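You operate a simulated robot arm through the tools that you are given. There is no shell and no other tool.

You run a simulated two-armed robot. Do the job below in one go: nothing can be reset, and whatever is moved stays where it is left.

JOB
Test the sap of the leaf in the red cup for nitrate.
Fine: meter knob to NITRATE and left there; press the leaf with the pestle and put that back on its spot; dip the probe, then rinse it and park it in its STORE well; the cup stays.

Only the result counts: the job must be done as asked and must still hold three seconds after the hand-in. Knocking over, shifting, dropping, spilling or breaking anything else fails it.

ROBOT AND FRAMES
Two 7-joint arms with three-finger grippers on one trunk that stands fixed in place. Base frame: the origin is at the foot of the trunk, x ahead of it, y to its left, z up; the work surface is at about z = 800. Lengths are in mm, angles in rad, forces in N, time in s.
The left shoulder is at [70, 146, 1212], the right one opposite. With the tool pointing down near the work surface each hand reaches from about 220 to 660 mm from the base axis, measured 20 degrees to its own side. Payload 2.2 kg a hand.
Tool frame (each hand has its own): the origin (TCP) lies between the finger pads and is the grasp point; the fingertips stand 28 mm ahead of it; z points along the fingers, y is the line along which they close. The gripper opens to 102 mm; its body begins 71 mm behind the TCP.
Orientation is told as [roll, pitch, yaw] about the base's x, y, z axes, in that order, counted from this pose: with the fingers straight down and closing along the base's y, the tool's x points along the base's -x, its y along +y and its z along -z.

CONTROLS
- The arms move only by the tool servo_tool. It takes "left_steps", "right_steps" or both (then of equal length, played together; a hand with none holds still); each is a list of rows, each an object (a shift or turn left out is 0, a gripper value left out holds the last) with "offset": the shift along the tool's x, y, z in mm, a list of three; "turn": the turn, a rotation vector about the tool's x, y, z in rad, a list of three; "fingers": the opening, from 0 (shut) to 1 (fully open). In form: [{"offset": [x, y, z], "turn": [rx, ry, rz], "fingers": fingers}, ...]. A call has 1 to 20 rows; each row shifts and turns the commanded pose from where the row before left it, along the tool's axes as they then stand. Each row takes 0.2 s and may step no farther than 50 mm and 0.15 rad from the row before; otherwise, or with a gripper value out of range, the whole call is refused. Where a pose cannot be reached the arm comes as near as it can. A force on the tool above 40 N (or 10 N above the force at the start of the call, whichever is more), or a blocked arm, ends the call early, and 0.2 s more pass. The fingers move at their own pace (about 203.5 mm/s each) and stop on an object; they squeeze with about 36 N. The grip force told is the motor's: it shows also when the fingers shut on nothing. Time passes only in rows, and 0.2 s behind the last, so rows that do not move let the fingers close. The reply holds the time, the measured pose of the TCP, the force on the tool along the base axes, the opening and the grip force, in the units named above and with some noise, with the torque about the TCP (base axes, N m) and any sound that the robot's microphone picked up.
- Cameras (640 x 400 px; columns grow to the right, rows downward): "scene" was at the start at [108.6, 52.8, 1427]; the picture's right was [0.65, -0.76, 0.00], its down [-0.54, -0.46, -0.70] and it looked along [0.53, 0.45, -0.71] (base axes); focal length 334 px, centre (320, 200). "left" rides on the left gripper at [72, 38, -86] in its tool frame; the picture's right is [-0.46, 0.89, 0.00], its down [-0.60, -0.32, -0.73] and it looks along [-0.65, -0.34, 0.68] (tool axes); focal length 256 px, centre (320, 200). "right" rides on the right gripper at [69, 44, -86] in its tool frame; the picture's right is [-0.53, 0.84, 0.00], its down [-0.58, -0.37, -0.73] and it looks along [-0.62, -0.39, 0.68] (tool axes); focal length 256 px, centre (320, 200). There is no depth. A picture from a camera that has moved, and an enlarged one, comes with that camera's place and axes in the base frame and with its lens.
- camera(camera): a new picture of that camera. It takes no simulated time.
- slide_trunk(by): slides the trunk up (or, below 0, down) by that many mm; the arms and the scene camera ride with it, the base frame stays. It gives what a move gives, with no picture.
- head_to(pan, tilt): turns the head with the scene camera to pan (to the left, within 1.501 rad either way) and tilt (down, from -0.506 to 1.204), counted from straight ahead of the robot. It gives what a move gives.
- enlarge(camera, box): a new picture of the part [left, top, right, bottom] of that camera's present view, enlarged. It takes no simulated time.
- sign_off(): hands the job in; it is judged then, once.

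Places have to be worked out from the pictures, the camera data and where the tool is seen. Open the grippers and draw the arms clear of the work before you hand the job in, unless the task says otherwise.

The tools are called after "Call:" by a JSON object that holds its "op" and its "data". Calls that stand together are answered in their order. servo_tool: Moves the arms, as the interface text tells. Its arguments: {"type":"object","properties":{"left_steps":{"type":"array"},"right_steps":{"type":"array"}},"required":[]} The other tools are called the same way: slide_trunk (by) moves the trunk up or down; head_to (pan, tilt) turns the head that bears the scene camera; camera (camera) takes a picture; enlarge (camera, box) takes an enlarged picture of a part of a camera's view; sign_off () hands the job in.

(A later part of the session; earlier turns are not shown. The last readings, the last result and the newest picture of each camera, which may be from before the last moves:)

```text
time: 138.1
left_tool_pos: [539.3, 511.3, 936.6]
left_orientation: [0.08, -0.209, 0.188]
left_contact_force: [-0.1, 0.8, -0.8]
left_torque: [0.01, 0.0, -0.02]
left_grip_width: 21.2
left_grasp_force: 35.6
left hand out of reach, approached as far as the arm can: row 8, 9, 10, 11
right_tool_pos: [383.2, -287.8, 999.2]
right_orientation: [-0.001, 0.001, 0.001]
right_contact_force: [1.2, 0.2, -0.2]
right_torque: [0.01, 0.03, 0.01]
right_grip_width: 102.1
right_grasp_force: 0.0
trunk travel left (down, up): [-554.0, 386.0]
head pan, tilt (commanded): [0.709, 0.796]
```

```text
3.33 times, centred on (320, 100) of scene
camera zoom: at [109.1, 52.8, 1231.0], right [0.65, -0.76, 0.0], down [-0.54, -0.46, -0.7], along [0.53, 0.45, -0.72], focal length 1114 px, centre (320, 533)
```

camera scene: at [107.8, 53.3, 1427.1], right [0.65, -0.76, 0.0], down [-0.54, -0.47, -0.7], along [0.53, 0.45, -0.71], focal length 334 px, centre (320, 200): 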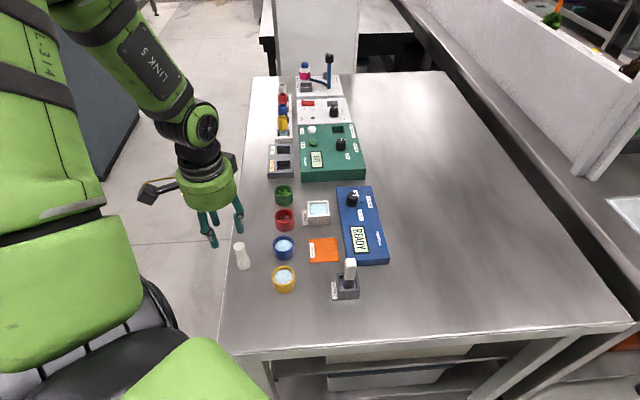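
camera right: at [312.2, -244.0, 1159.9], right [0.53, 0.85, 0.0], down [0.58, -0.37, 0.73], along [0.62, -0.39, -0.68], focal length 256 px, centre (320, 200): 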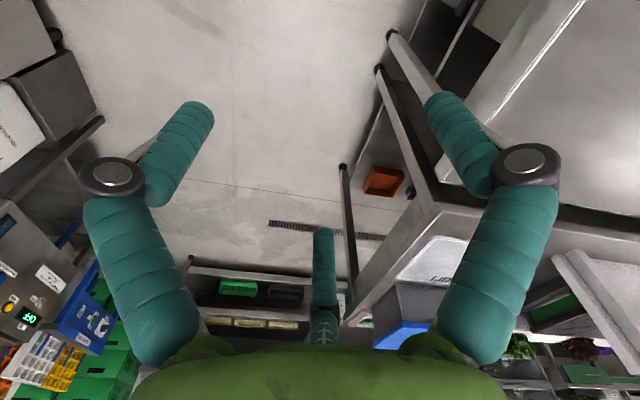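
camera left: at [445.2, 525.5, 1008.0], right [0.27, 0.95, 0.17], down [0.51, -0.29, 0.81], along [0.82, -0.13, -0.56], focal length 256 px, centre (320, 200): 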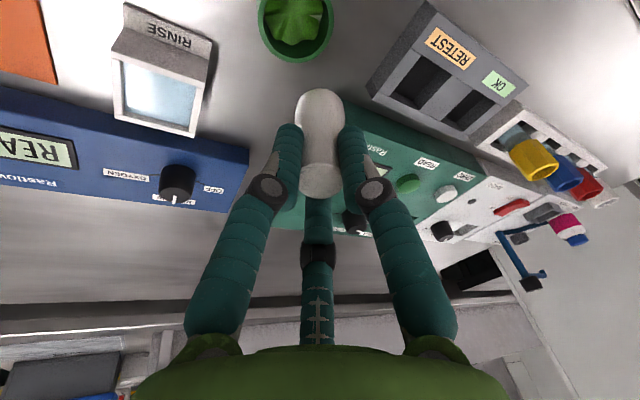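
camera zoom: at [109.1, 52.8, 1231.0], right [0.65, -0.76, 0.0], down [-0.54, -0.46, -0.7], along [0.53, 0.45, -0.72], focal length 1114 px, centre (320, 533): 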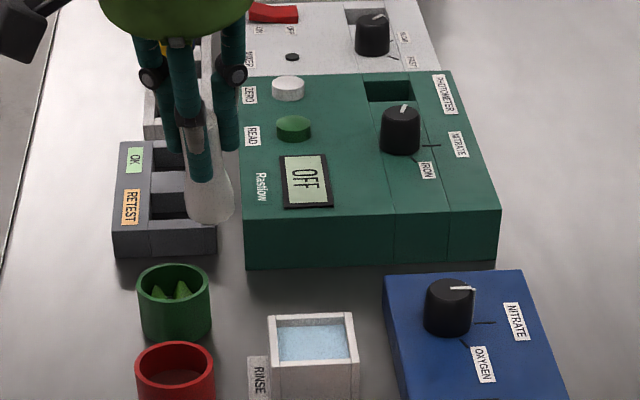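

The arm slid sideways while turning at its limit, but stayed high and touched nothing; orientation is right (tilt 0.22 toward 32°). I now go to the hover point above the spot.

Call:
{"op": "servo_tool", "data": {"left_steps": [{"offset": [-7.3, -16.6, 4.2]}, {"offset": [-7.3, -16.6, 4.2]}, {"offset": [-7.3, -16.6, 4.2]}, {"offset": [0, 0, 0]}]}}

Call:
{"op": "camera", "data": {"camera": "left"}}

Call:
{"op": "enlarge", "data": {"camera": "scene", "box": [260, 50, 380, 160]}}

```text
time: 139.1
left_tool_pos: [575.0, 506.8, 924.8]
left_orientation: [0.081, -0.208, 0.186]
left_contact_force: [0.5, -0.3, -0.9]
left_torque: [0.0, -0.03, -0.05]
left_grip_width: 21.3
left_grasp_force: 36.1
left hand out of reach, approached as far as the arm can: row 1, 2, 3
right_tool_pos: [382.0, -287.8, 998.7]
right_orientation: [-0.001, 0.0, -0.001]
right_contact_force: [-0.4, -0.2, -0.8]
right_torque: [-0.01, 0.0, -0.01]
right_grip_width: 101.9
right_grasp_force: 0.1
trunk travel left (down, up): [-554.0, 386.0]
head pan, tilt (commanded): [0.709, 0.796]
```

```text
taken
camera left: at [481.4, 522.1, 996.6], right [0.27, 0.95, 0.17], down [0.51, -0.28, 0.81], along [0.82, -0.13, -0.56], focal length 256 px, centre (320, 200)
```

left: 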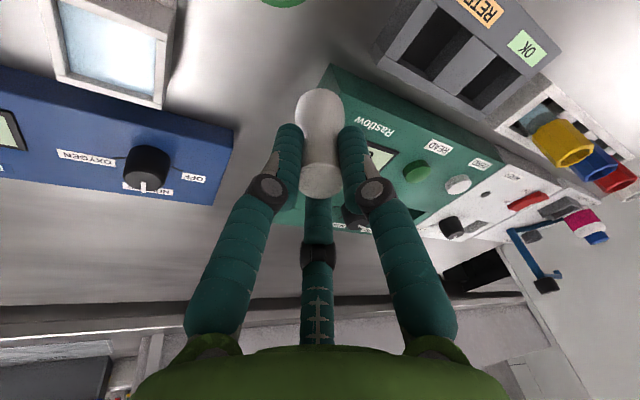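

```text
3.64 times, centred on (320, 105) of scene
camera zoom: at [108.3, 52.9, 1231.1], right [0.65, -0.76, 0.0], down [-0.54, -0.46, -0.7], along [0.53, 0.45, -0.71], focal length 1215 px, centre (320, 546)
```

zoom: 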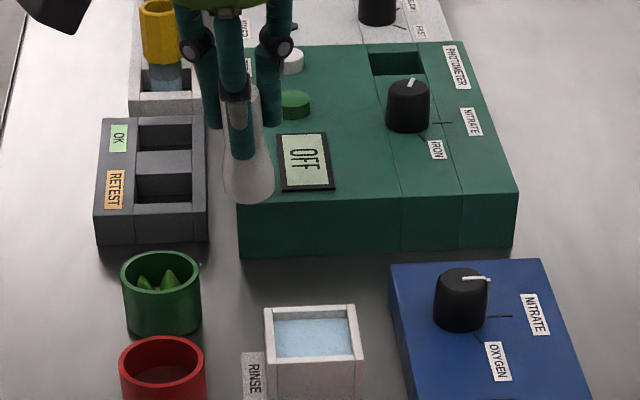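

The hand won't come toward −y from here: the arm seems to be in a different elbow posture than before. I look at the whole arm.

Call:
{"op": "camera", "data": {"camera": "scene"}}

Call:
{"op": "head_to", "data": {"pan": 1.2, "tilt": 0.5}}

Call:
{"op": "camera", "data": {"camera": "scene"}}

```text
taken
camera scene: at [108.3, 52.9, 1231.1], right [0.65, -0.76, 0.0], down [-0.54, -0.46, -0.7], along [0.53, 0.45, -0.71], focal length 334 px, centre (320, 200)
```

scene: 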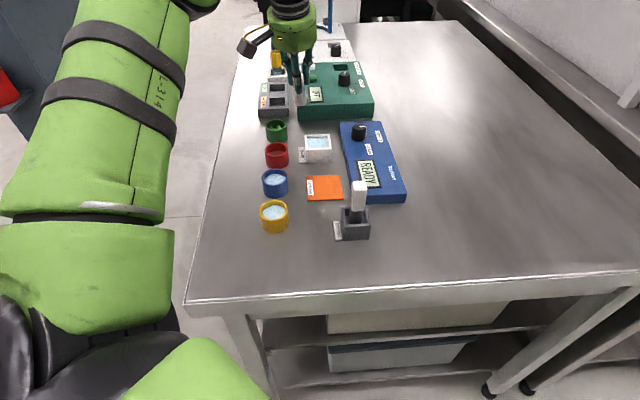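

```text
time: 140.0
left_tool_pos: [574.7, 508.1, 924.3]
left_orientation: [0.081, -0.207, 0.186]
left_contact_force: [0.4, 0.0, -1.5]
left_torque: [-0.02, 0.01, -0.03]
left_grip_width: 21.1
left_grasp_force: 36.0
right_tool_pos: [382.6, -286.9, 997.7]
right_orientation: [0.001, 0.0, 0.0]
right_contact_force: [-0.1, -0.3, 0.5]
right_torque: [-0.02, -0.01, -0.03]
right_grip_width: 102.2
right_grasp_force: 0.0
trunk travel left (down, up): [-554.0, 386.0]
head pan, tilt (commanded): [1.201, 0.499]
```

```text
taken
camera scene: at [80.3, 85.2, 1256.7], right [0.93, -0.36, 0.0], down [-0.17, -0.45, -0.88], along [0.32, 0.82, -0.48], focal length 334 px, centre (320, 200)
```

scene: 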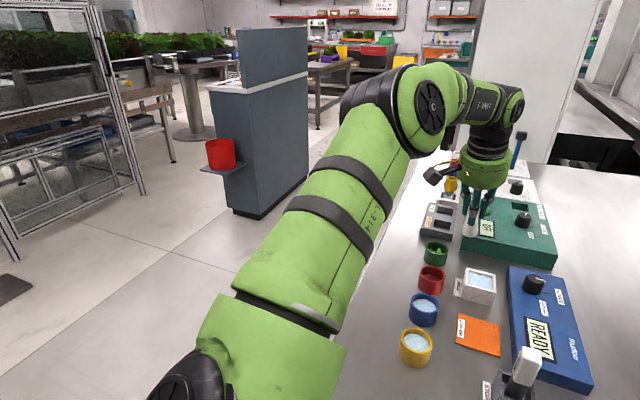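

The elbow is up and forward-left. I try coming inward and toward −y first, to see whether the posture frees up.

Call:
{"op": "servo_tool", "data": {"left_steps": [{"offset": [21, -18.4, -6]}, {"offset": [21, -18.4, -6]}, {"offset": [0, 0, 0]}]}}

```text
time: 140.8
left_tool_pos: [541.6, 509.1, 921.2]
left_orientation: [0.079, -0.208, 0.188]
left_contact_force: [0.1, -0.5, -0.4]
left_torque: [-0.02, 0.02, 0.0]
left_grip_width: 21.3
left_grasp_force: 35.6
left hand out of reach, approached as far as the arm can: row 1, 2
right_tool_pos: [384.1, -287.5, 998.6]
right_orientation: [0.0, 0.001, 0.0]
right_contact_force: [0.2, 0.5, -0.2]
right_torque: [-0.02, 0.0, -0.01]
right_grip_width: 102.3
right_grasp_force: 0.0
trunk travel left (down, up): [-554.0, 386.0]
head pan, tilt (commanded): [1.201, 0.499]
```

This yaw is at a wrist limit in the present posture; at yaw −0.17 the same place was fine. I level the hand, turn back to −0.17 and redo the 0.22 tilt toward the spot.

Call:
{"op": "servo_tool", "data": {"left_steps": [{"turn": [0.0397, 0.1026, 0]}, {"turn": [0.0397, 0.1026, 0]}, {"turn": [0, 0, 0.1233]}, {"turn": [0, 0, 0.1233]}, {"turn": [0, 0, 0.1233]}, {"turn": [-0.0741, -0.0813, 0]}, {"turn": [-0.0741, -0.0813, 0]}, {"offset": [0, 0, 0]}]}}

```text
time: 142.6
left_tool_pos: [544.4, 508.3, 923.9]
left_orientation: [0.153, -0.166, -0.182]
left_contact_force: [-0.4, -0.3, 0.2]
left_torque: [-0.02, -0.03, -0.01]
left_grip_width: 21.2
left_grasp_force: 35.9
right_tool_pos: [383.1, -287.3, 999.0]
right_orientation: [-0.001, 0.001, -0.002]
right_contact_force: [-0.6, 0.0, 0.7]
right_torque: [-0.01, 0.05, -0.04]
right_grip_width: 102.1
right_grasp_force: 0.0
trunk travel left (down, up): [-554.0, 386.0]
head pan, tilt (commanded): [1.201, 0.499]
```

Done. Now I move to the hover point (573, 468, 919) in two steps.

Call:
{"op": "servo_tool", "data": {"left_steps": [{"offset": [-8.5, -8.9, 1.3]}, {"offset": [-8.5, -8.9, 1.3]}, {"offset": [-8.5, -8.9, 1.3]}, {"offset": [-8.5, -8.9, 1.3]}, {"offset": [0, 0, 0]}]}}

Call:
{"op": "head_to", "data": {"pan": 0.709, "tilt": 0.796}}

Call:
{"op": "enlarge", "data": {"camera": "scene", "box": [270, 60, 370, 150]}}

Call:
{"op": "camera", "data": {"camera": "left"}}

```text
time: 143.8
left_tool_pos: [571.4, 469.1, 918.4]
left_orientation: [0.154, -0.164, -0.181]
left_contact_force: [-0.7, 0.4, -0.6]
left_torque: [0.02, -0.01, 0.0]
left_grip_width: 21.3
left_grasp_force: 35.8
right_tool_pos: [382.8, -287.7, 998.4]
right_orientation: [0.002, 0.001, 0.0]
right_contact_force: [-0.4, -0.2, 0.1]
right_torque: [-0.01, -0.02, -0.06]
right_grip_width: 102.0
right_grasp_force: 0.0
trunk travel left (down, up): [-554.0, 386.0]
head pan, tilt (commanded): [1.201, 0.499]
```

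```text
time: 144.8
left_tool_pos: [571.8, 469.2, 918.2]
left_orientation: [0.154, -0.164, -0.184]
left_contact_force: [0.0, 0.6, -1.7]
left_torque: [0.0, 0.02, -0.03]
left_grip_width: 21.5
left_grasp_force: 36.0
right_tool_pos: [382.6, -288.8, 999.9]
right_orientation: [0.0, 0.0, -0.002]
right_contact_force: [0.0, 0.0, 0.0]
right_torque: [0.01, 0.01, -0.02]
right_grip_width: 102.1
right_grasp_force: 0.0
trunk travel left (down, up): [-554.0, 386.0]
head pan, tilt (commanded): [0.709, 0.796]
```

```text
4.44 times, centred on (320, 105) of scene
camera zoom: at [108.7, 53.1, 1231.1], right [0.65, -0.76, 0.0], down [-0.54, -0.47, -0.7], along [0.53, 0.46, -0.71], focal length 1485 px, centre (320, 622)
```

zoom: 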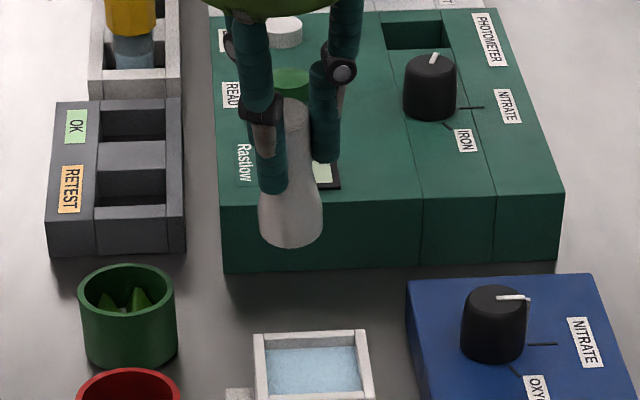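

```text
taken
camera left: at [491.6, 509.2, 996.2], right [0.59, 0.78, 0.21], down [0.4, -0.51, 0.76], along [0.7, -0.36, -0.61], focal length 256 px, centre (320, 200)
```

left: 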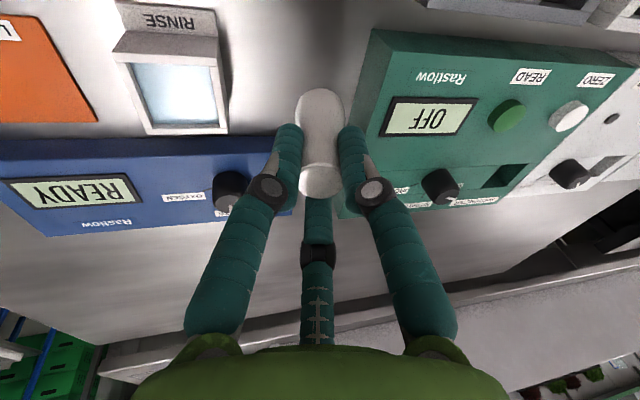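

At the hover point: the pestle's foot is above ≈ (585, 478). I correct ~1 mm and lower 40 mm.

Call:
{"op": "servo_tool", "data": {"left_steps": [{"offset": [0.55, -2.53, 9.75]}, {"offset": [1.65, -1.5, 9.75]}, {"offset": [1.65, -1.5, 9.75]}, {"offset": [1.65, -1.5, 9.75]}, {"offset": [0, 0, 0]}]}}

Call:
{"op": "enlarge", "data": {"camera": "scene", "box": [270, 60, 370, 150]}}

Call:
{"op": "camera", "data": {"camera": "left"}}

```text
time: 145.9
left_tool_pos: [572.3, 468.1, 879.3]
left_orientation: [0.153, -0.166, -0.183]
left_contact_force: [-0.7, -0.4, -0.9]
left_torque: [0.02, 0.0, 0.0]
left_grip_width: 21.4
left_grasp_force: 36.2
right_tool_pos: [383.2, -288.5, 999.0]
right_orientation: [0.001, -0.001, 0.0]
right_contact_force: [-0.8, 0.0, 0.6]
right_torque: [0.0, -0.01, 0.0]
right_grip_width: 102.1
right_grasp_force: 0.1
trunk travel left (down, up): [-554.0, 386.0]
head pan, tilt (commanded): [0.709, 0.796]
```

```text
4.44 times, centred on (320, 105) of scene
camera zoom: at [108.6, 52.9, 1231.1], right [0.65, -0.76, 0.0], down [-0.54, -0.47, -0.7], along [0.53, 0.46, -0.71], focal length 1485 px, centre (320, 622)
```

zoom: 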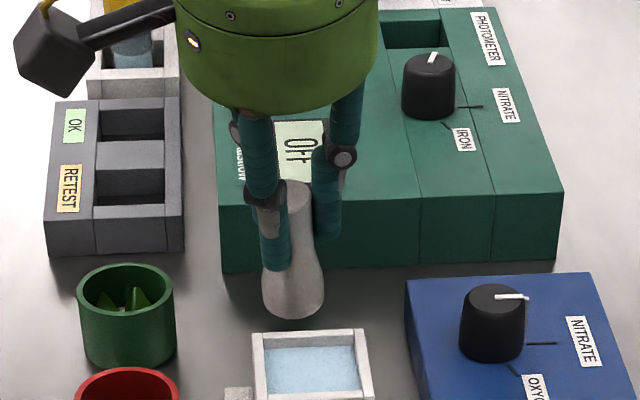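

```text
taken
camera left: at [492.1, 507.9, 956.2], right [0.59, 0.78, 0.21], down [0.4, -0.51, 0.76], along [0.7, -0.36, -0.61], focal length 256 px, centre (320, 200)
```

left: 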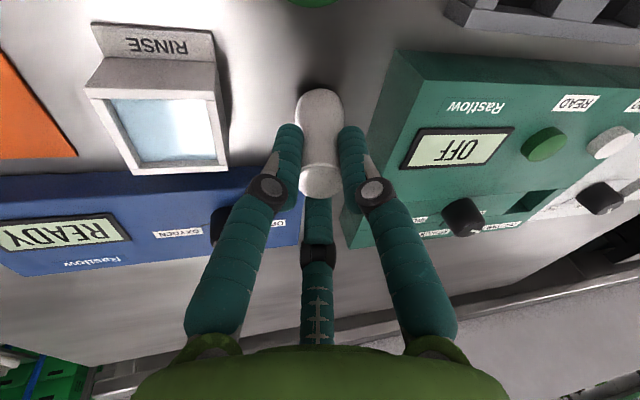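

By the picture comparison, the foot needs to go ~2.5 mm further right. I shift accordingly while lowering 5 mm more.

Call:
{"op": "servo_tool", "data": {"left_steps": [{"offset": [-1.06, -2.36, 4.94]}, {"offset": [0, 0, 0]}]}}

Call:
{"op": "enlarge", "data": {"camera": "scene", "box": [270, 60, 370, 150]}}

```text
time: 146.6
left_tool_pos: [574.1, 465.8, 872.8]
left_orientation: [0.153, -0.165, -0.184]
left_contact_force: [0.4, 0.1, -0.2]
left_torque: [0.02, 0.05, -0.02]
left_grip_width: 21.3
left_grasp_force: 36.1
right_tool_pos: [382.0, -287.1, 998.8]
right_orientation: [0.0, -0.001, 0.001]
right_contact_force: [0.2, -0.4, -0.3]
right_torque: [-0.03, -0.02, 0.0]
right_grip_width: 101.8
right_grasp_force: 0.0
trunk travel left (down, up): [-554.0, 386.0]
head pan, tilt (commanded): [0.709, 0.796]
```

```text
4.44 times, centred on (320, 105) of scene
camera zoom: at [108.6, 53.0, 1231.1], right [0.65, -0.76, 0.0], down [-0.54, -0.47, -0.7], along [0.53, 0.46, -0.71], focal length 1485 px, centre (320, 622)
```

zoom: 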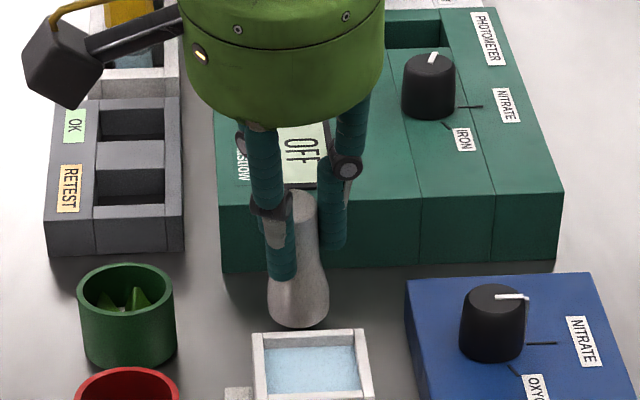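

Foot position now matches the original picture (bottom at ≈ (298, 327) vs target (298, 329)). I lower another millimetre to touch.

Call:
{"op": "servo_tool", "data": {"left_steps": [{"offset": [0.17, -0.15, 0.97]}, {"offset": [0, 0, 0]}]}}

```text
time: 147.2
left_tool_pos: [574.5, 466.1, 872.4]
left_orientation: [0.155, -0.164, -0.183]
left_contact_force: [0.3, -0.7, -0.8]
left_torque: [-0.02, 0.06, -0.02]
left_grip_width: 21.3
left_grasp_force: 36.2
right_tool_pos: [382.6, -288.3, 999.3]
right_orientation: [0.0, -0.001, -0.001]
right_contact_force: [-0.1, 0.2, -1.0]
right_torque: [0.0, -0.01, 0.03]
right_grip_width: 102.1
right_grasp_force: 0.1
trunk travel left (down, up): [-554.0, 386.0]
head pan, tilt (commanded): [0.709, 0.796]
```

Call:
{"op": "servo_tool", "data": {"left_steps": [{"offset": [0.17, -0.15, 0.97]}, {"offset": [0.17, -0.15, 0.97]}, {"offset": [0, 0, 0]}]}}

```text
time: 147.9
left_tool_pos: [575.2, 466.7, 872.5]
left_orientation: [0.157, -0.167, -0.184]
left_contact_force: [0.1, 2.0, 5.8]
left_torque: [0.1, 0.0, 0.05]
left_grip_width: 21.3
left_grasp_force: 35.6
right_tool_pos: [381.9, -289.0, 999.6]
right_orientation: [0.0, -0.001, 0.001]
right_contact_force: [-0.9, -0.4, -0.3]
right_torque: [0.02, -0.01, 0.0]
right_grip_width: 101.9
right_grasp_force: 0.0
trunk travel left (down, up): [-554.0, 386.0]
head pan, tilt (commanded): [0.709, 0.796]
```

Touching (5.8 N). I ease off 1 mm and open the fingers very gradually so that the pestle is guided upright.

Call:
{"op": "servo_tool", "data": {"left_steps": [{"offset": [-0.17, 0.15, -0.97]}, {"fingers": 0.22}, {"fingers": 0.23}, {"fingers": 0.24}, {"fingers": 0.25}, {"fingers": 0.26}, {"fingers": 0.27}, {"fingers": 0.28}, {"fingers": 0.29}, {"fingers": 0.3}, {"offset": [0, 0, 0]}]}}

Call:
{"op": "enlarge", "data": {"camera": "scene", "box": [270, 60, 370, 150]}}

Call:
{"op": "enlarge", "data": {"camera": "left", "box": [220, 50, 420, 250]}}

```text
time: 150.3
left_tool_pos: [574.0, 466.0, 871.0]
left_orientation: [0.154, -0.164, -0.182]
left_contact_force: [0.0, 0.4, -0.6]
left_torque: [-0.02, -0.01, 0.02]
left_grip_width: 30.8
left_grasp_force: 0.4
right_tool_pos: [381.9, -287.2, 998.6]
right_orientation: [0.0, 0.0, 0.0]
right_contact_force: [0.3, -0.5, 0.5]
right_torque: [0.01, -0.03, -0.02]
right_grip_width: 102.0
right_grasp_force: 0.2
trunk travel left (down, up): [-554.0, 386.0]
head pan, tilt (commanded): [0.709, 0.796]
```

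```text
4.44 times, centred on (320, 105) of scene
camera zoom: at [108.6, 53.0, 1231.1], right [0.65, -0.76, 0.0], down [-0.54, -0.47, -0.7], along [0.53, 0.46, -0.71], focal length 1485 px, centre (320, 622)
```

zoom: 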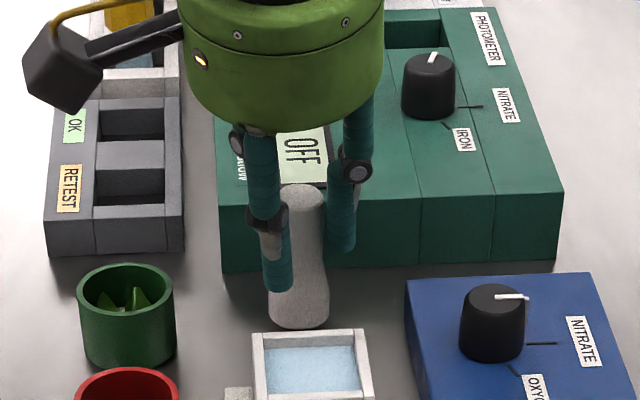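

```text
2.00 times, centred on (320, 150) of left
camera zoom: at [493.7, 506.0, 948.8], right [0.59, 0.78, 0.21], down [0.4, -0.51, 0.76], along [0.7, -0.36, -0.61], focal length 512 px, centre (320, 300)
```

zoom: 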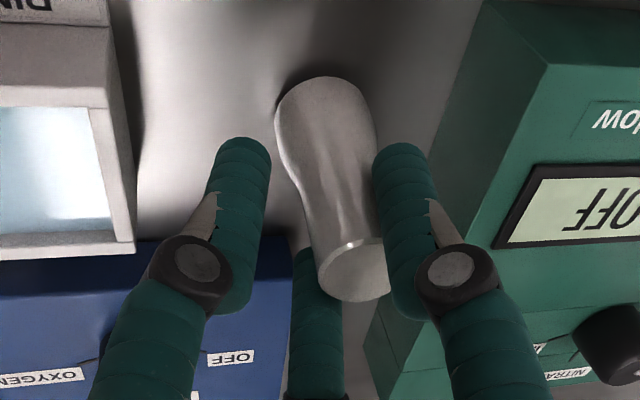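

The pestle follows the fingers upright. I continue opening slowly.

Call:
{"op": "servo_tool", "data": {"left_steps": [{"fingers": 0.315}, {"fingers": 0.33}, {"fingers": 0.345}, {"fingers": 0.36}, {"fingers": 0.375}, {"fingers": 0.39}, {"fingers": 0.405}, {"fingers": 0.42}, {"offset": [0, 0, 0]}]}}

Call:
{"op": "enlarge", "data": {"camera": "scene", "box": [270, 60, 370, 150]}}

Call:
{"op": "enlarge", "data": {"camera": "left", "box": [220, 50, 420, 250]}}

```text
time: 152.3
left_tool_pos: [574.1, 466.1, 870.1]
left_orientation: [0.155, -0.164, -0.182]
left_contact_force: [-0.2, -0.4, 0.3]
left_torque: [-0.01, 0.02, 0.05]
left_grip_width: 42.5
left_grasp_force: 0.2
right_tool_pos: [383.2, -287.7, 999.1]
right_orientation: [0.0, -0.001, 0.0]
right_contact_force: [0.5, 0.8, 0.8]
right_torque: [-0.02, 0.0, -0.01]
right_grip_width: 102.1
right_grasp_force: 0.0
trunk travel left (down, up): [-554.0, 386.0]
head pan, tilt (commanded): [0.709, 0.796]
```

```text
4.44 times, centred on (320, 105) of scene
camera zoom: at [108.6, 52.9, 1231.1], right [0.65, -0.76, 0.0], down [-0.54, -0.47, -0.7], along [0.53, 0.46, -0.71], focal length 1485 px, centre (320, 622)
```

zoom: 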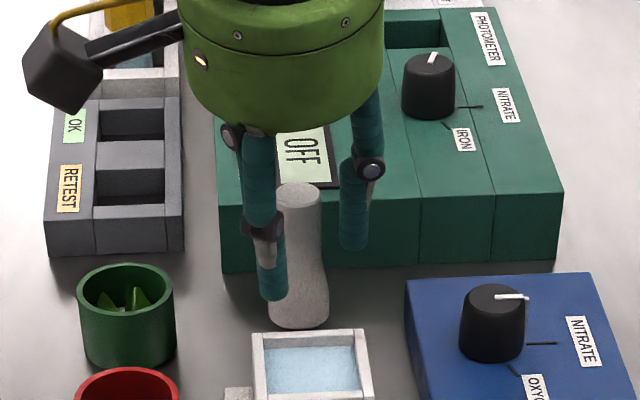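

```text
2.00 times, centred on (320, 150) of left
camera zoom: at [493.6, 505.9, 948.8], right [0.59, 0.78, 0.21], down [0.4, -0.51, 0.76], along [0.7, -0.36, -0.61], focal length 512 px, centre (320, 300)
```

zoom: 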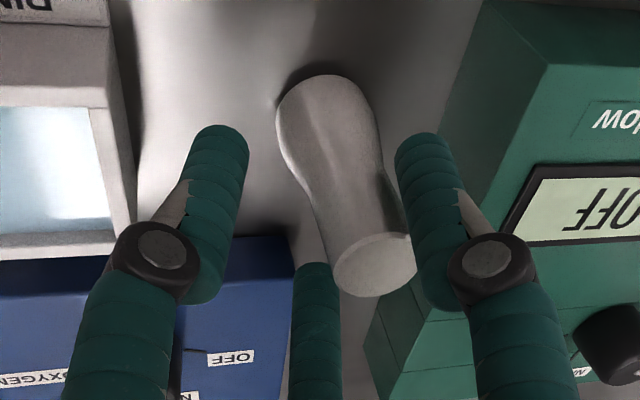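

The pestle now stands upright at the original image position (top ≈ (299, 192), foot ≈ (299, 327)). I open a bit further and withdraw straight up, slowly.

Call:
{"op": "servo_tool", "data": {"left_steps": [{"fingers": 0.44}, {"fingers": 0.46}, {"fingers": 0.48}, {"fingers": 0.5}, {"offset": [-0.83, 0.75, -4.87]}, {"offset": [-1.65, 1.5, -9.75]}, {"offset": [-1.65, 1.5, -9.75]}, {"offset": [-1.65, 1.5, -9.75]}, {"offset": [-1.65, 1.5, -9.75]}, {"offset": [-1.65, 1.5, -9.75]}, {"offset": [0, 0, 0]}]}}

Call:
{"op": "enlarge", "data": {"camera": "scene", "box": [270, 60, 370, 150]}}

Call:
{"op": "camera", "data": {"camera": "left"}}

```text
time: 154.8
left_tool_pos: [573.8, 464.8, 926.3]
left_orientation: [0.152, -0.164, -0.184]
left_contact_force: [0.4, -0.1, -0.7]
left_torque: [-0.01, -0.01, 0.02]
left_grip_width: 50.6
left_grasp_force: 0.1
right_tool_pos: [381.8, -288.3, 998.9]
right_orientation: [0.0, -0.001, 0.0]
right_contact_force: [0.4, 0.3, 0.6]
right_torque: [-0.05, 0.0, 0.0]
right_grip_width: 102.1
right_grasp_force: 0.0
trunk travel left (down, up): [-554.0, 386.0]
head pan, tilt (commanded): [0.709, 0.796]
```

```text
4.44 times, centred on (320, 105) of scene
camera zoom: at [108.7, 53.0, 1231.1], right [0.65, -0.76, 0.0], down [-0.54, -0.47, -0.7], along [0.53, 0.46, -0.71], focal length 1485 px, centre (320, 622)
```

zoom: 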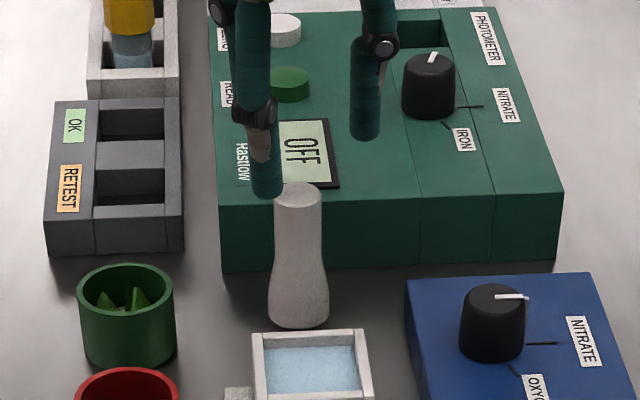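

```text
taken
camera left: at [493.4, 505.8, 1004.2], right [0.59, 0.78, 0.21], down [0.4, -0.51, 0.76], along [0.7, -0.36, -0.61], focal length 256 px, centre (320, 200)
```

left: 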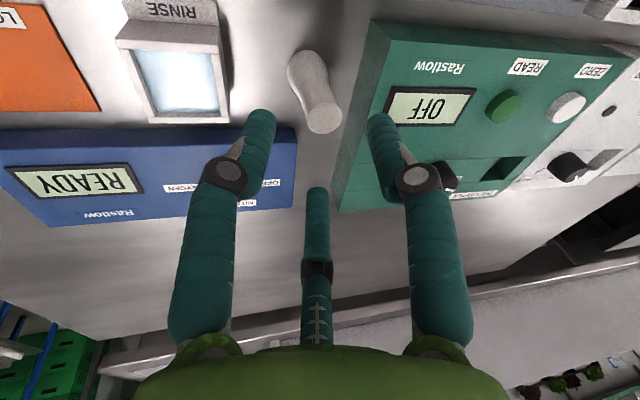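

The pestle stands back on its spot, matching the first pictures. Now the probe: I raise the trunk by 96 mm, back the hand inward and level it.

Call:
{"op": "slide_trunk", "data": {"by": 96}}

Call:
{"op": "servo_tool", "data": {"left_steps": [{"offset": [19.1, -23.1, -6.8]}, {"offset": [19.1, -23.1, -6.8]}, {"offset": [19.1, -23.1, -6.8]}, {"turn": [0.0741, 0.0813, 0]}, {"turn": [0.0741, 0.0813, 0]}, {"offset": [0, 0, 0]}]}}

Call:
{"op": "camera", "data": {"camera": "scene"}}

Call:
{"op": "camera", "data": {"camera": "left"}}

```text
time: 156.1
left_tool_pos: [574.6, 465.3, 1021.8]
left_orientation: [0.154, -0.166, -0.183]
left_contact_force: [0.1, 0.3, 0.7]
left_torque: [0.01, 0.02, 0.0]
left_grip_width: 51.1
left_grasp_force: 0.0
right_tool_pos: [383.5, -287.7, 1095.1]
right_orientation: [-0.002, 0.001, 0.001]
right_contact_force: [-0.3, 0.3, 0.5]
right_torque: [0.02, -0.02, 0.01]
right_grip_width: 102.0
right_grasp_force: 0.0
trunk travel left (down, up): [-650.0, 290.0]
head pan, tilt (commanded): [0.709, 0.796]
```

```text
time: 157.4
left_tool_pos: [505.6, 424.4, 1026.2]
left_orientation: [0.004, -0.003, -0.17]
left_contact_force: [0.8, 0.2, 0.2]
left_torque: [0.0, -0.02, -0.01]
left_grip_width: 51.1
left_grasp_force: 0.1
left hand out of reach, approached as far as the arm can: row 3
right_tool_pos: [381.0, -287.3, 1095.4]
right_orientation: [0.001, 0.0, 0.0]
right_contact_force: [-0.1, 0.3, -0.1]
right_torque: [-0.04, -0.02, 0.01]
right_grip_width: 102.0
right_grasp_force: 0.0
trunk travel left (down, up): [-650.0, 290.0]
head pan, tilt (commanded): [0.709, 0.796]
```

```text
taken
camera scene: at [107.6, 52.7, 1327.2], right [0.65, -0.76, 0.0], down [-0.54, -0.46, -0.7], along [0.53, 0.46, -0.71], focal length 334 px, centre (320, 200)
```

scene: 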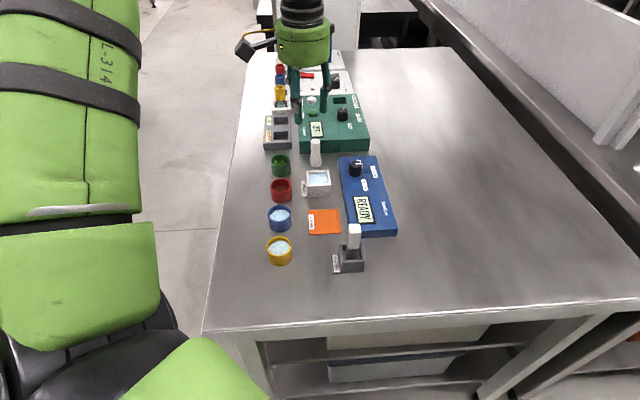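

```text
taken
camera left: at [440.2, 475.4, 1111.3], right [0.61, 0.79, 0.0], down [0.54, -0.42, 0.73], along [0.58, -0.44, -0.68], focal length 256 px, centre (320, 200)
```

left: 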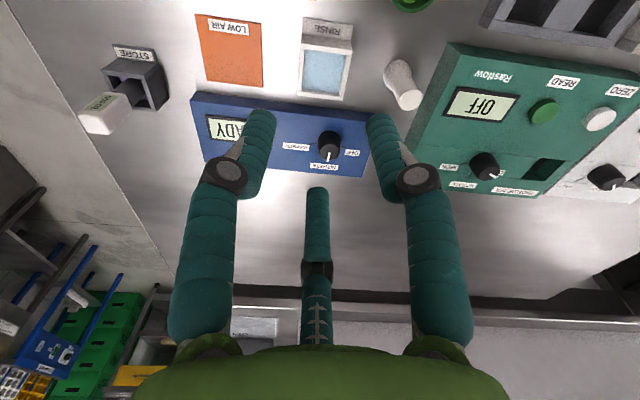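

All in order. For the probe's square handle I want yaw ≈ −0.785 (faces lie at 45°). I turn the hand and move toward the probe, staying high.

Call:
{"op": "servo_tool", "data": {"left_steps": [{"turn": [0, 0, 0.123], "fingers": 0.62}, {"turn": [0, 0, 0.123]}, {"turn": [0, 0, 0.123]}, {"turn": [0, 0, 0.123]}, {"turn": [0, 0, 0.123]}, {"offset": [0, 0, 0]}]}}

```text
time: 158.8
left_tool_pos: [505.7, 425.0, 1025.5]
left_orientation: [0.005, 0.0, -0.786]
left_contact_force: [-0.1, -0.3, 0.1]
left_torque: [0.0, 0.03, -0.01]
left_grip_width: 63.3
left_grasp_force: 0.0
right_tool_pos: [383.0, -288.5, 1095.7]
right_orientation: [0.0, 0.0, -0.001]
right_contact_force: [-0.6, -1.1, -0.7]
right_torque: [-0.01, -0.02, -0.04]
right_grip_width: 102.1
right_grasp_force: 0.0
trunk travel left (down, up): [-650.0, 290.0]
head pan, tilt (commanded): [0.709, 0.796]
```

Yaw is set. I move over to above the STORE well (412, 239) at z ≈ 1025.

Call:
{"op": "servo_tool", "data": {"left_steps": [{"offset": [-10.9, -32.9, 0]}, {"offset": [-10.9, -32.9, 0]}, {"offset": [-10.9, -32.9, 0]}, {"offset": [-10.9, -32.9, 0]}, {"offset": [-10.9, -32.9, 0]}, {"offset": [-10.9, -32.9, 0]}, {"offset": [0, 0, 0]}]}}

Call:
{"op": "camera", "data": {"camera": "left"}}

Call:
{"op": "enlarge", "data": {"camera": "scene", "box": [300, 180, 420, 300]}}

```text
time: 160.4
left_tool_pos: [413.0, 240.0, 1026.0]
left_orientation: [0.004, -0.001, -0.784]
left_contact_force: [0.3, 0.6, 0.6]
left_torque: [0.0, 0.01, -0.02]
left_grip_width: 63.2
left_grasp_force: 0.0
right_tool_pos: [382.7, -287.5, 1095.6]
right_orientation: [-0.002, 0.001, 0.0]
right_contact_force: [0.3, 0.4, 1.0]
right_torque: [0.0, 0.0, -0.03]
right_grip_width: 101.8
right_grasp_force: 0.0
trunk travel left (down, up): [-650.0, 290.0]
head pan, tilt (commanded): [0.709, 0.796]
```

```text
taken
camera left: at [388.9, 318.8, 1110.7], right [0.95, 0.3, 0.0], down [0.2, -0.65, 0.73], along [0.22, -0.7, -0.68], focal length 256 px, centre (320, 200)
```

left: 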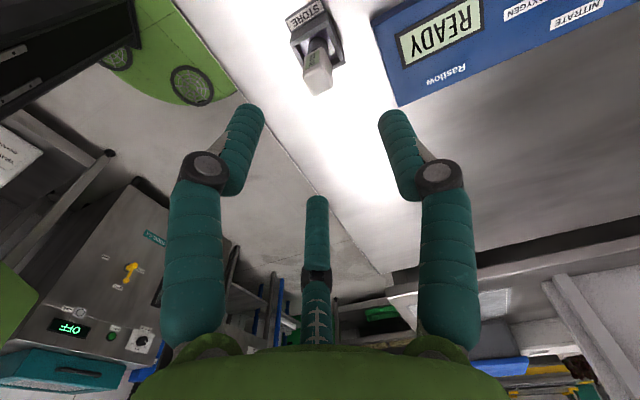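

```text
3.33 times, centred on (360, 240) of scene
camera zoom: at [108.7, 53.4, 1327.0], right [0.65, -0.76, 0.0], down [-0.54, -0.47, -0.7], along [0.53, 0.46, -0.71], focal length 1114 px, centre (187, 67)
```

zoom: 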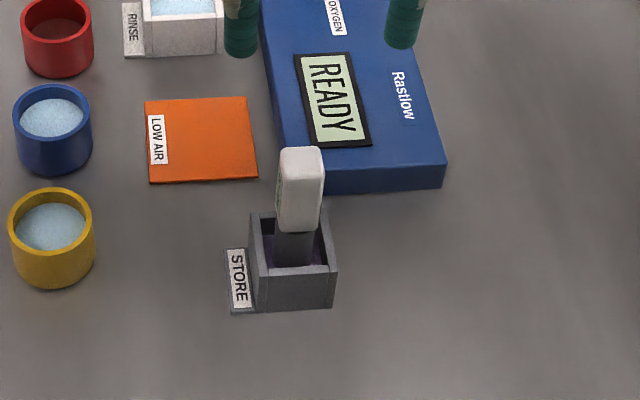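

The probe's handle top is at ≈ (412, 238, 910), right below. I descend to 962 and look closer.

Call:
{"op": "servo_tool", "data": {"left_steps": [{"offset": [0, 0, 20]}, {"offset": [0, 0, 22]}, {"offset": [0, 0, 22]}, {"offset": [0, 0, 0]}]}}

Call:
{"op": "enlarge", "data": {"camera": "left", "box": [240, 20, 400, 160]}}

Call:
{"op": "enlarge", "data": {"camera": "scene", "box": [320, 200, 390, 270]}}

```text
time: 161.4
left_tool_pos: [415.5, 245.0, 961.5]
left_orientation: [-0.001, 0.0, -0.787]
left_contact_force: [-1.1, 0.0, 0.0]
left_torque: [0.0, -0.03, -0.01]
left_grip_width: 63.1
left_grasp_force: 0.0
left hand out of reach, approached as far as the arm can: row 3
right_tool_pos: [382.5, -288.1, 1095.3]
right_orientation: [0.0, 0.0, 0.0]
right_contact_force: [0.4, -0.2, -0.7]
right_torque: [-0.01, -0.01, 0.0]
right_grip_width: 101.8
right_grasp_force: 0.0
trunk travel left (down, up): [-650.0, 290.0]
head pan, tilt (commanded): [0.709, 0.796]
```

```text
2.86 times, centred on (320, 90) of left
camera zoom: at [390.6, 324.0, 1047.6], right [0.96, 0.29, 0.0], down [0.2, -0.65, 0.73], along [0.22, -0.7, -0.68], focal length 731 px, centre (320, 514)
```

zoom: 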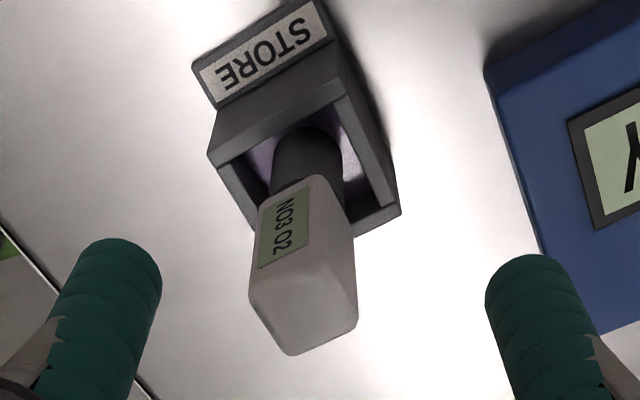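

```text
5.71 times, centred on (355, 235) of scene
camera zoom: at [108.3, 52.7, 1327.1], right [0.65, -0.76, 0.0], down [-0.54, -0.46, -0.7], along [0.53, 0.46, -0.71], focal length 1909 px, centre (120, 0)
```

zoom: 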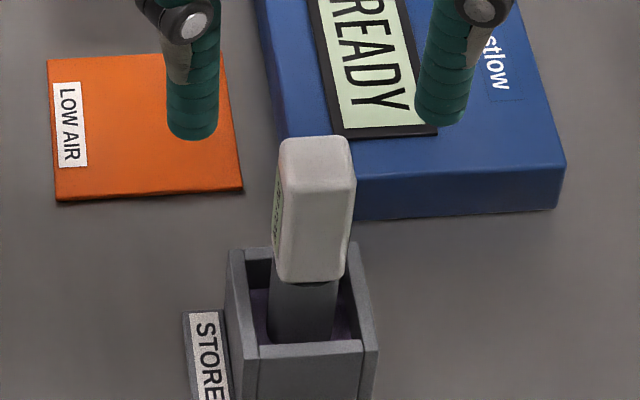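

The arm is too folded here for this trunk height. I raise the trunk by 100 mm (shoulder back at 1212) and lower the hand with the arm.

Call:
{"op": "slide_trunk", "data": {"by": 100}}

Call:
{"op": "servo_tool", "data": {"left_steps": [{"offset": [0, -5, 20]}, {"offset": [0, 0, 25]}, {"offset": [0, 0, 25]}, {"offset": [0, 0, 25]}, {"offset": [0, 0, 0]}]}}

Call:
{"op": "enlarge", "data": {"camera": "left", "box": [240, 20, 400, 160]}}

Call:
{"op": "enlarge", "data": {"camera": "scene", "box": [320, 230, 390, 300]}}

```text
time: 162.8
left_tool_pos: [415.7, 245.2, 1062.5]
left_orientation: [0.0, -0.002, -0.785]
left_contact_force: [0.3, 0.2, 0.1]
left_torque: [-0.04, 0.02, 0.01]
left_grip_width: 63.4
left_grasp_force: 0.2
right_tool_pos: [382.8, -287.2, 1194.9]
right_orientation: [0.0, 0.001, 0.0]
right_contact_force: [0.8, 0.0, -0.6]
right_torque: [0.0, 0.01, -0.02]
right_grip_width: 102.0
right_grasp_force: 0.1
trunk travel left (down, up): [-750.0, 190.0]
head pan, tilt (commanded): [0.709, 0.796]
```

```text
time: 164.0
left_tool_pos: [423.1, 271.4, 979.4]
left_orientation: [-0.003, -0.003, -0.792]
left_contact_force: [-0.1, 0.5, -1.1]
left_torque: [0.05, 0.01, 0.01]
left_grip_width: 62.9
left_grasp_force: 0.1
left hand out of reach, approached as far as the arm can: row 1, 2, 3, 4
right_tool_pos: [381.6, -288.1, 1194.6]
right_orientation: [0.001, 0.0, 0.0]
right_contact_force: [-1.0, 0.1, 0.1]
right_torque: [-0.01, 0.01, -0.02]
right_grip_width: 102.2
right_grasp_force: 0.1
trunk travel left (down, up): [-750.0, 190.0]
head pan, tilt (commanded): [0.709, 0.796]
```

```text
2.86 times, centred on (320, 90) of left
camera zoom: at [397.9, 351.1, 1064.4], right [0.96, 0.29, 0.0], down [0.2, -0.65, 0.73], along [0.21, -0.7, -0.68], focal length 731 px, centre (320, 514)
```

zoom: 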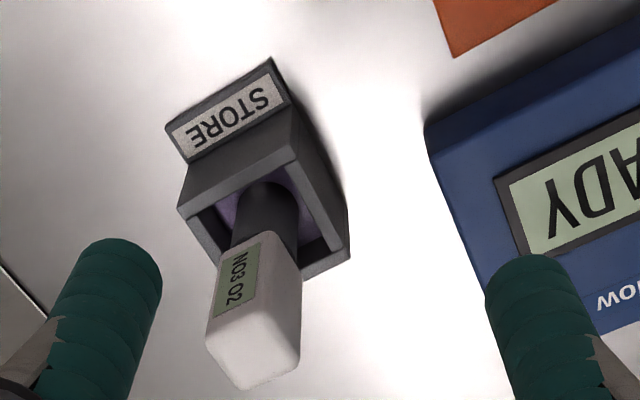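

```text
5.71 times, centred on (355, 265) of scene
camera zoom: at [108.2, 52.7, 1427.1], right [0.65, -0.76, 0.0], down [-0.54, -0.46, -0.7], along [0.53, 0.46, -0.71], focal length 1909 px, centre (120, -171)
```

zoom: 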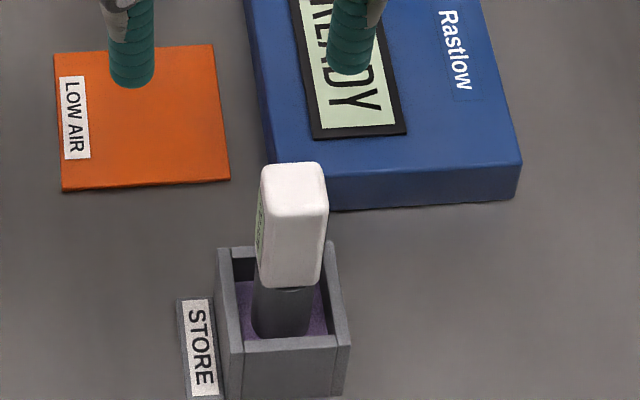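

The arm still can't come down here: its posture (elbow swivel) differs from before. I turn the head to see how the arm is folded.

Call:
{"op": "head_to", "data": {"pan": 1.1, "tilt": 0.45}}

Call:
{"op": "camera", "data": {"camera": "scene"}}

Call:
{"op": "camera", "data": {"camera": "right"}}

```text
time: 164.8
left_tool_pos: [422.6, 272.3, 980.0]
left_orientation: [-0.003, -0.005, -0.791]
left_contact_force: [-0.2, 0.3, -0.1]
left_torque: [0.03, 0.0, -0.01]
left_grip_width: 63.1
left_grasp_force: 0.0
right_tool_pos: [382.4, -288.6, 1194.2]
right_orientation: [0.0, 0.0, 0.001]
right_contact_force: [0.3, -0.3, 0.0]
right_torque: [0.01, 0.0, 0.03]
right_grip_width: 102.0
right_grasp_force: 0.0
trunk travel left (down, up): [-750.0, 190.0]
head pan, tilt (commanded): [1.1, 0.45]
```

```text
taken
camera scene: at [89.1, 82.2, 1457.2], right [0.89, -0.45, 0.0], down [-0.2, -0.39, -0.9], along [0.41, 0.8, -0.44], focal length 334 px, centre (320, 200)
```

scene: 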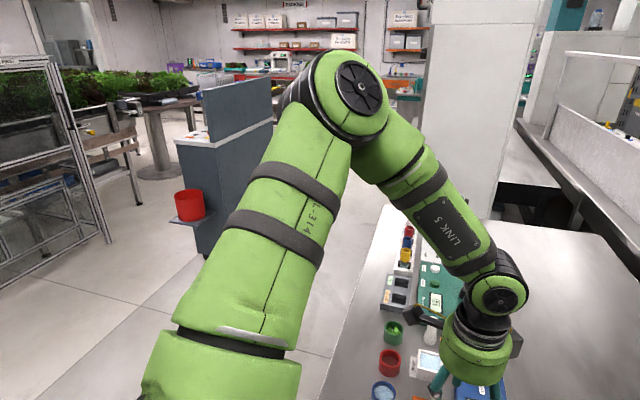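

```text
taken
camera right: at [312.5, -244.0, 1280.8], right [0.53, 0.84, 0.0], down [0.58, -0.37, 0.73], along [0.62, -0.39, -0.68], focal length 256 px, centre (320, 200)
```

right: 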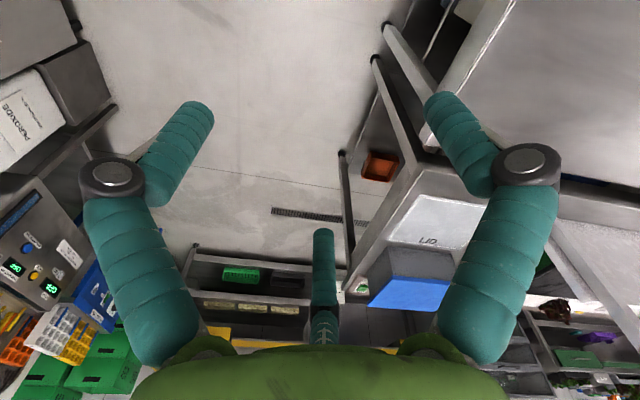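

The elbow sits high in this posture and the wrist roll is what limits. By the gripper's symmetry a yaw of −1.309 (30° further) grips the square handle equally well, so I turn there and try to come down again.

Call:
{"op": "servo_tool", "data": {"left_steps": [{"turn": [0, 0, 0.131]}, {"turn": [0, 0, 0.131]}, {"turn": [0, 0, 0.131]}, {"turn": [0, 0, 0.131]}, {"offset": [0, 0, 0]}]}}

Call:
{"op": "head_to", "data": {"pan": 0.709, "tilt": 0.796}}

```text
time: 166.0
left_tool_pos: [422.2, 272.1, 979.0]
left_orientation: [0.002, -0.002, -1.313]
left_contact_force: [0.2, -0.2, -0.7]
left_torque: [0.0, 0.0, 0.02]
left_grip_width: 63.4
left_grasp_force: 0.0
right_tool_pos: [382.2, -287.9, 1194.7]
right_orientation: [0.0, 0.0, 0.0]
right_contact_force: [-0.7, 0.5, 0.0]
right_torque: [-0.01, -0.01, 0.0]
right_grip_width: 102.1
right_grasp_force: 0.0
trunk travel left (down, up): [-750.0, 190.0]
head pan, tilt (commanded): [1.1, 0.45]
```

```text
time: 166.9
left_tool_pos: [422.4, 271.3, 979.1]
left_orientation: [0.002, -0.001, -1.312]
left_contact_force: [-0.8, -0.1, 0.1]
left_torque: [0.01, -0.01, 0.0]
left_grip_width: 63.1
left_grasp_force: 0.0
right_tool_pos: [382.3, -287.9, 1194.6]
right_orientation: [0.0, 0.0, 0.0]
right_contact_force: [-0.2, -0.4, 0.0]
right_torque: [0.0, -0.02, 0.02]
right_grip_width: 102.2
right_grasp_force: 0.1
trunk travel left (down, up): [-750.0, 190.0]
head pan, tilt (commanded): [0.709, 0.796]
```

Yaw −1.312 is accepted. I move back over the probe at this height.

Call:
{"op": "servo_tool", "data": {"left_steps": [{"offset": [-14.4, -9, 0]}, {"offset": [-14.4, -9, 0]}, {"offset": [0, 0, 0]}]}}

Call:
{"op": "camera", "data": {"camera": "left"}}

Call:
{"op": "enlarge", "data": {"camera": "scene", "box": [320, 220, 400, 300]}}

```text
time: 167.7
left_tool_pos: [411.7, 237.8, 978.7]
left_orientation: [0.003, -0.002, -1.312]
left_contact_force: [0.5, 0.5, 1.0]
left_torque: [-0.02, 0.02, -0.05]
left_grip_width: 63.1
left_grasp_force: 0.1
right_tool_pos: [382.0, -287.2, 1194.6]
right_orientation: [0.001, 0.001, 0.002]
right_contact_force: [0.4, 0.2, -0.5]
right_torque: [-0.01, 0.02, 0.04]
right_grip_width: 102.2
right_grasp_force: 0.0
trunk travel left (down, up): [-750.0, 190.0]
head pan, tilt (commanded): [0.709, 0.796]
```

```text
taken
camera left: at [429.4, 319.4, 1064.2], right [0.97, -0.22, 0.0], down [-0.15, -0.66, 0.73], along [-0.16, -0.71, -0.68], focal length 256 px, centre (320, 200)
```

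left: 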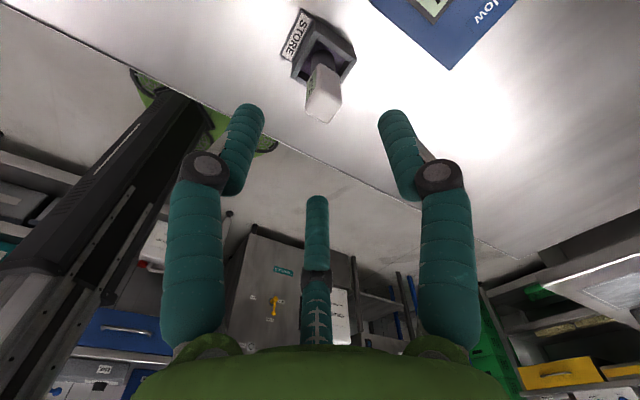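

```text
5.00 times, centred on (360, 260) of scene
camera zoom: at [108.6, 53.3, 1427.1], right [0.65, -0.76, 0.0], down [-0.54, -0.47, -0.7], along [0.53, 0.46, -0.71], focal length 1670 px, centre (120, -100)
```

zoom: 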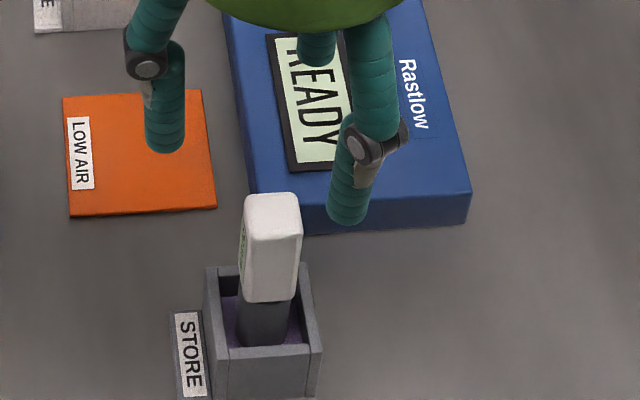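

No limit now. The handle top is at ≈ (411.5, 238.5); I lower to ≈ 932 so that the tips come level with the handle's top, and check.

Call:
{"op": "servo_tool", "data": {"left_steps": [{"offset": [0, 0, 16]}, {"offset": [0, 0, 16]}, {"offset": [0, 0, 14]}, {"offset": [0, 0, 0]}]}}

Call:
{"op": "enlarge", "data": {"camera": "left", "box": [230, 20, 410, 200]}}

Call:
{"op": "enlarge", "data": {"camera": "scene", "box": [320, 220, 400, 300]}}

```text
time: 168.7
left_tool_pos: [412.2, 238.3, 933.6]
left_orientation: [0.001, -0.001, -1.313]
left_contact_force: [-0.2, 0.2, -1.0]
left_torque: [0.02, 0.0, 0.02]
left_grip_width: 63.0
left_grasp_force: 0.0
right_tool_pos: [383.2, -288.4, 1196.0]
right_orientation: [0.002, 0.0, 0.001]
right_contact_force: [0.4, 0.5, -0.6]
right_torque: [0.0, 0.0, -0.01]
right_grip_width: 102.1
right_grasp_force: 0.0
trunk travel left (down, up): [-750.0, 190.0]
head pan, tilt (commanded): [0.709, 0.796]
```

```text
2.22 times, centred on (320, 110) of left
camera zoom: at [430.4, 319.2, 1018.5], right [0.97, -0.22, 0.0], down [-0.15, -0.66, 0.73], along [-0.16, -0.71, -0.68], focal length 569 px, centre (320, 400)
```

zoom: 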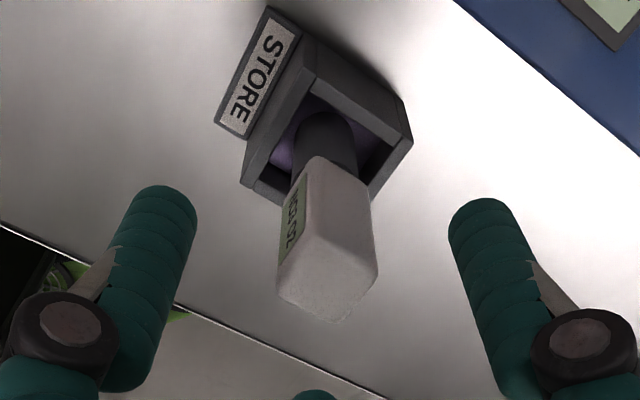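

```text
5.00 times, centred on (360, 260) of scene
camera zoom: at [108.5, 52.8, 1427.1], right [0.65, -0.76, 0.0], down [-0.54, -0.46, -0.7], along [0.53, 0.46, -0.71], focal length 1670 px, centre (120, -100)
```

zoom: 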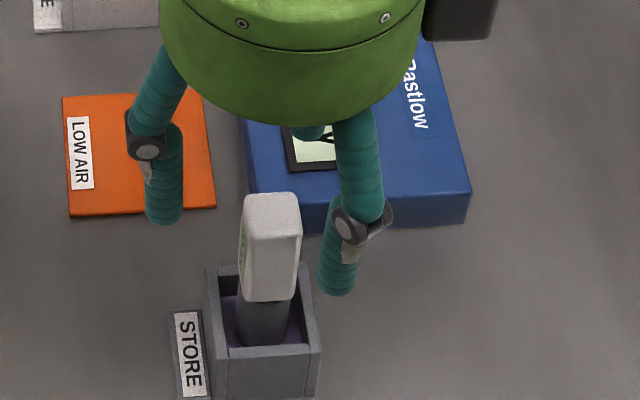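

The handle's top centre triangulates to ≈ (414.5, 240, 904). I recentre by ~3 mm and descend to TCP ≈ 884 (tips ≈ 856, above the well).

Call:
{"op": "servo_tool", "data": {"left_steps": [{"offset": [1.05, 2.66, 0]}, {"offset": [0, 0, 13]}, {"offset": [0, 0, 13]}, {"offset": [0, 0, 12]}, {"offset": [0, 0, 11]}, {"offset": [0, 0, 0]}]}}

Call:
{"op": "enlarge", "data": {"camera": "left", "box": [220, 50, 420, 250]}}

Call:
{"op": "enlarge", "data": {"camera": "scene", "box": [320, 220, 400, 300]}}

```text
time: 170.1
left_tool_pos: [414.2, 241.3, 882.8]
left_orientation: [0.003, 0.0, -1.312]
left_contact_force: [-0.1, 1.2, -0.3]
left_torque: [-0.02, 0.01, 0.0]
left_grip_width: 63.0
left_grasp_force: 0.1
right_tool_pos: [382.3, -287.5, 1195.4]
right_orientation: [-0.001, -0.001, -0.001]
right_contact_force: [-0.1, 0.1, 0.8]
right_torque: [-0.02, -0.01, 0.03]
right_grip_width: 102.1
right_grasp_force: 0.1
trunk travel left (down, up): [-750.0, 190.0]
head pan, tilt (commanded): [0.709, 0.796]
```

```text
2.00 times, centred on (320, 150) of left
camera zoom: at [432.5, 321.6, 968.9], right [0.97, -0.22, 0.0], down [-0.15, -0.66, 0.73], along [-0.16, -0.71, -0.68], focal length 512 px, centre (320, 300)
```

zoom: 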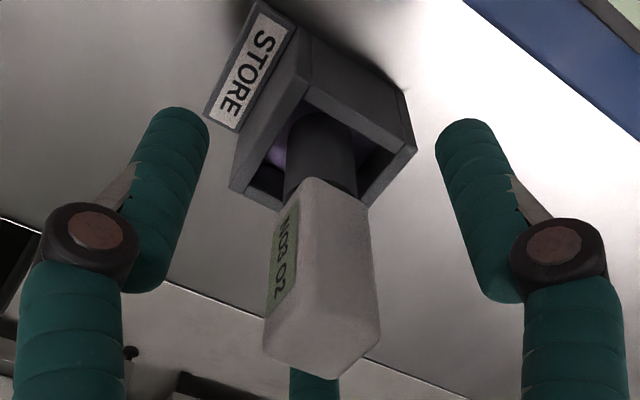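

```text
5.00 times, centred on (360, 260) of scene
camera zoom: at [108.4, 52.8, 1427.1], right [0.65, -0.76, 0.0], down [-0.54, -0.46, -0.7], along [0.53, 0.46, -0.71], focal length 1670 px, centre (120, -100)
```

zoom: 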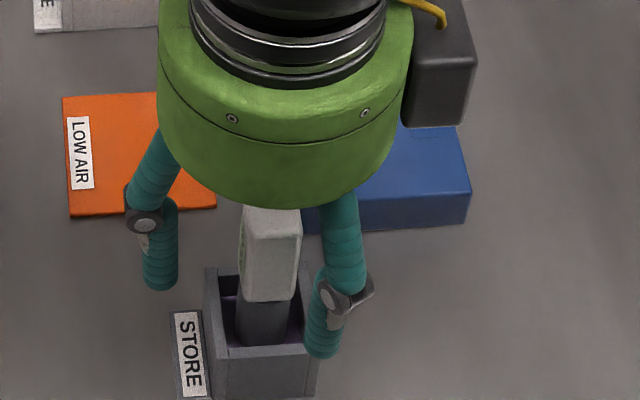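

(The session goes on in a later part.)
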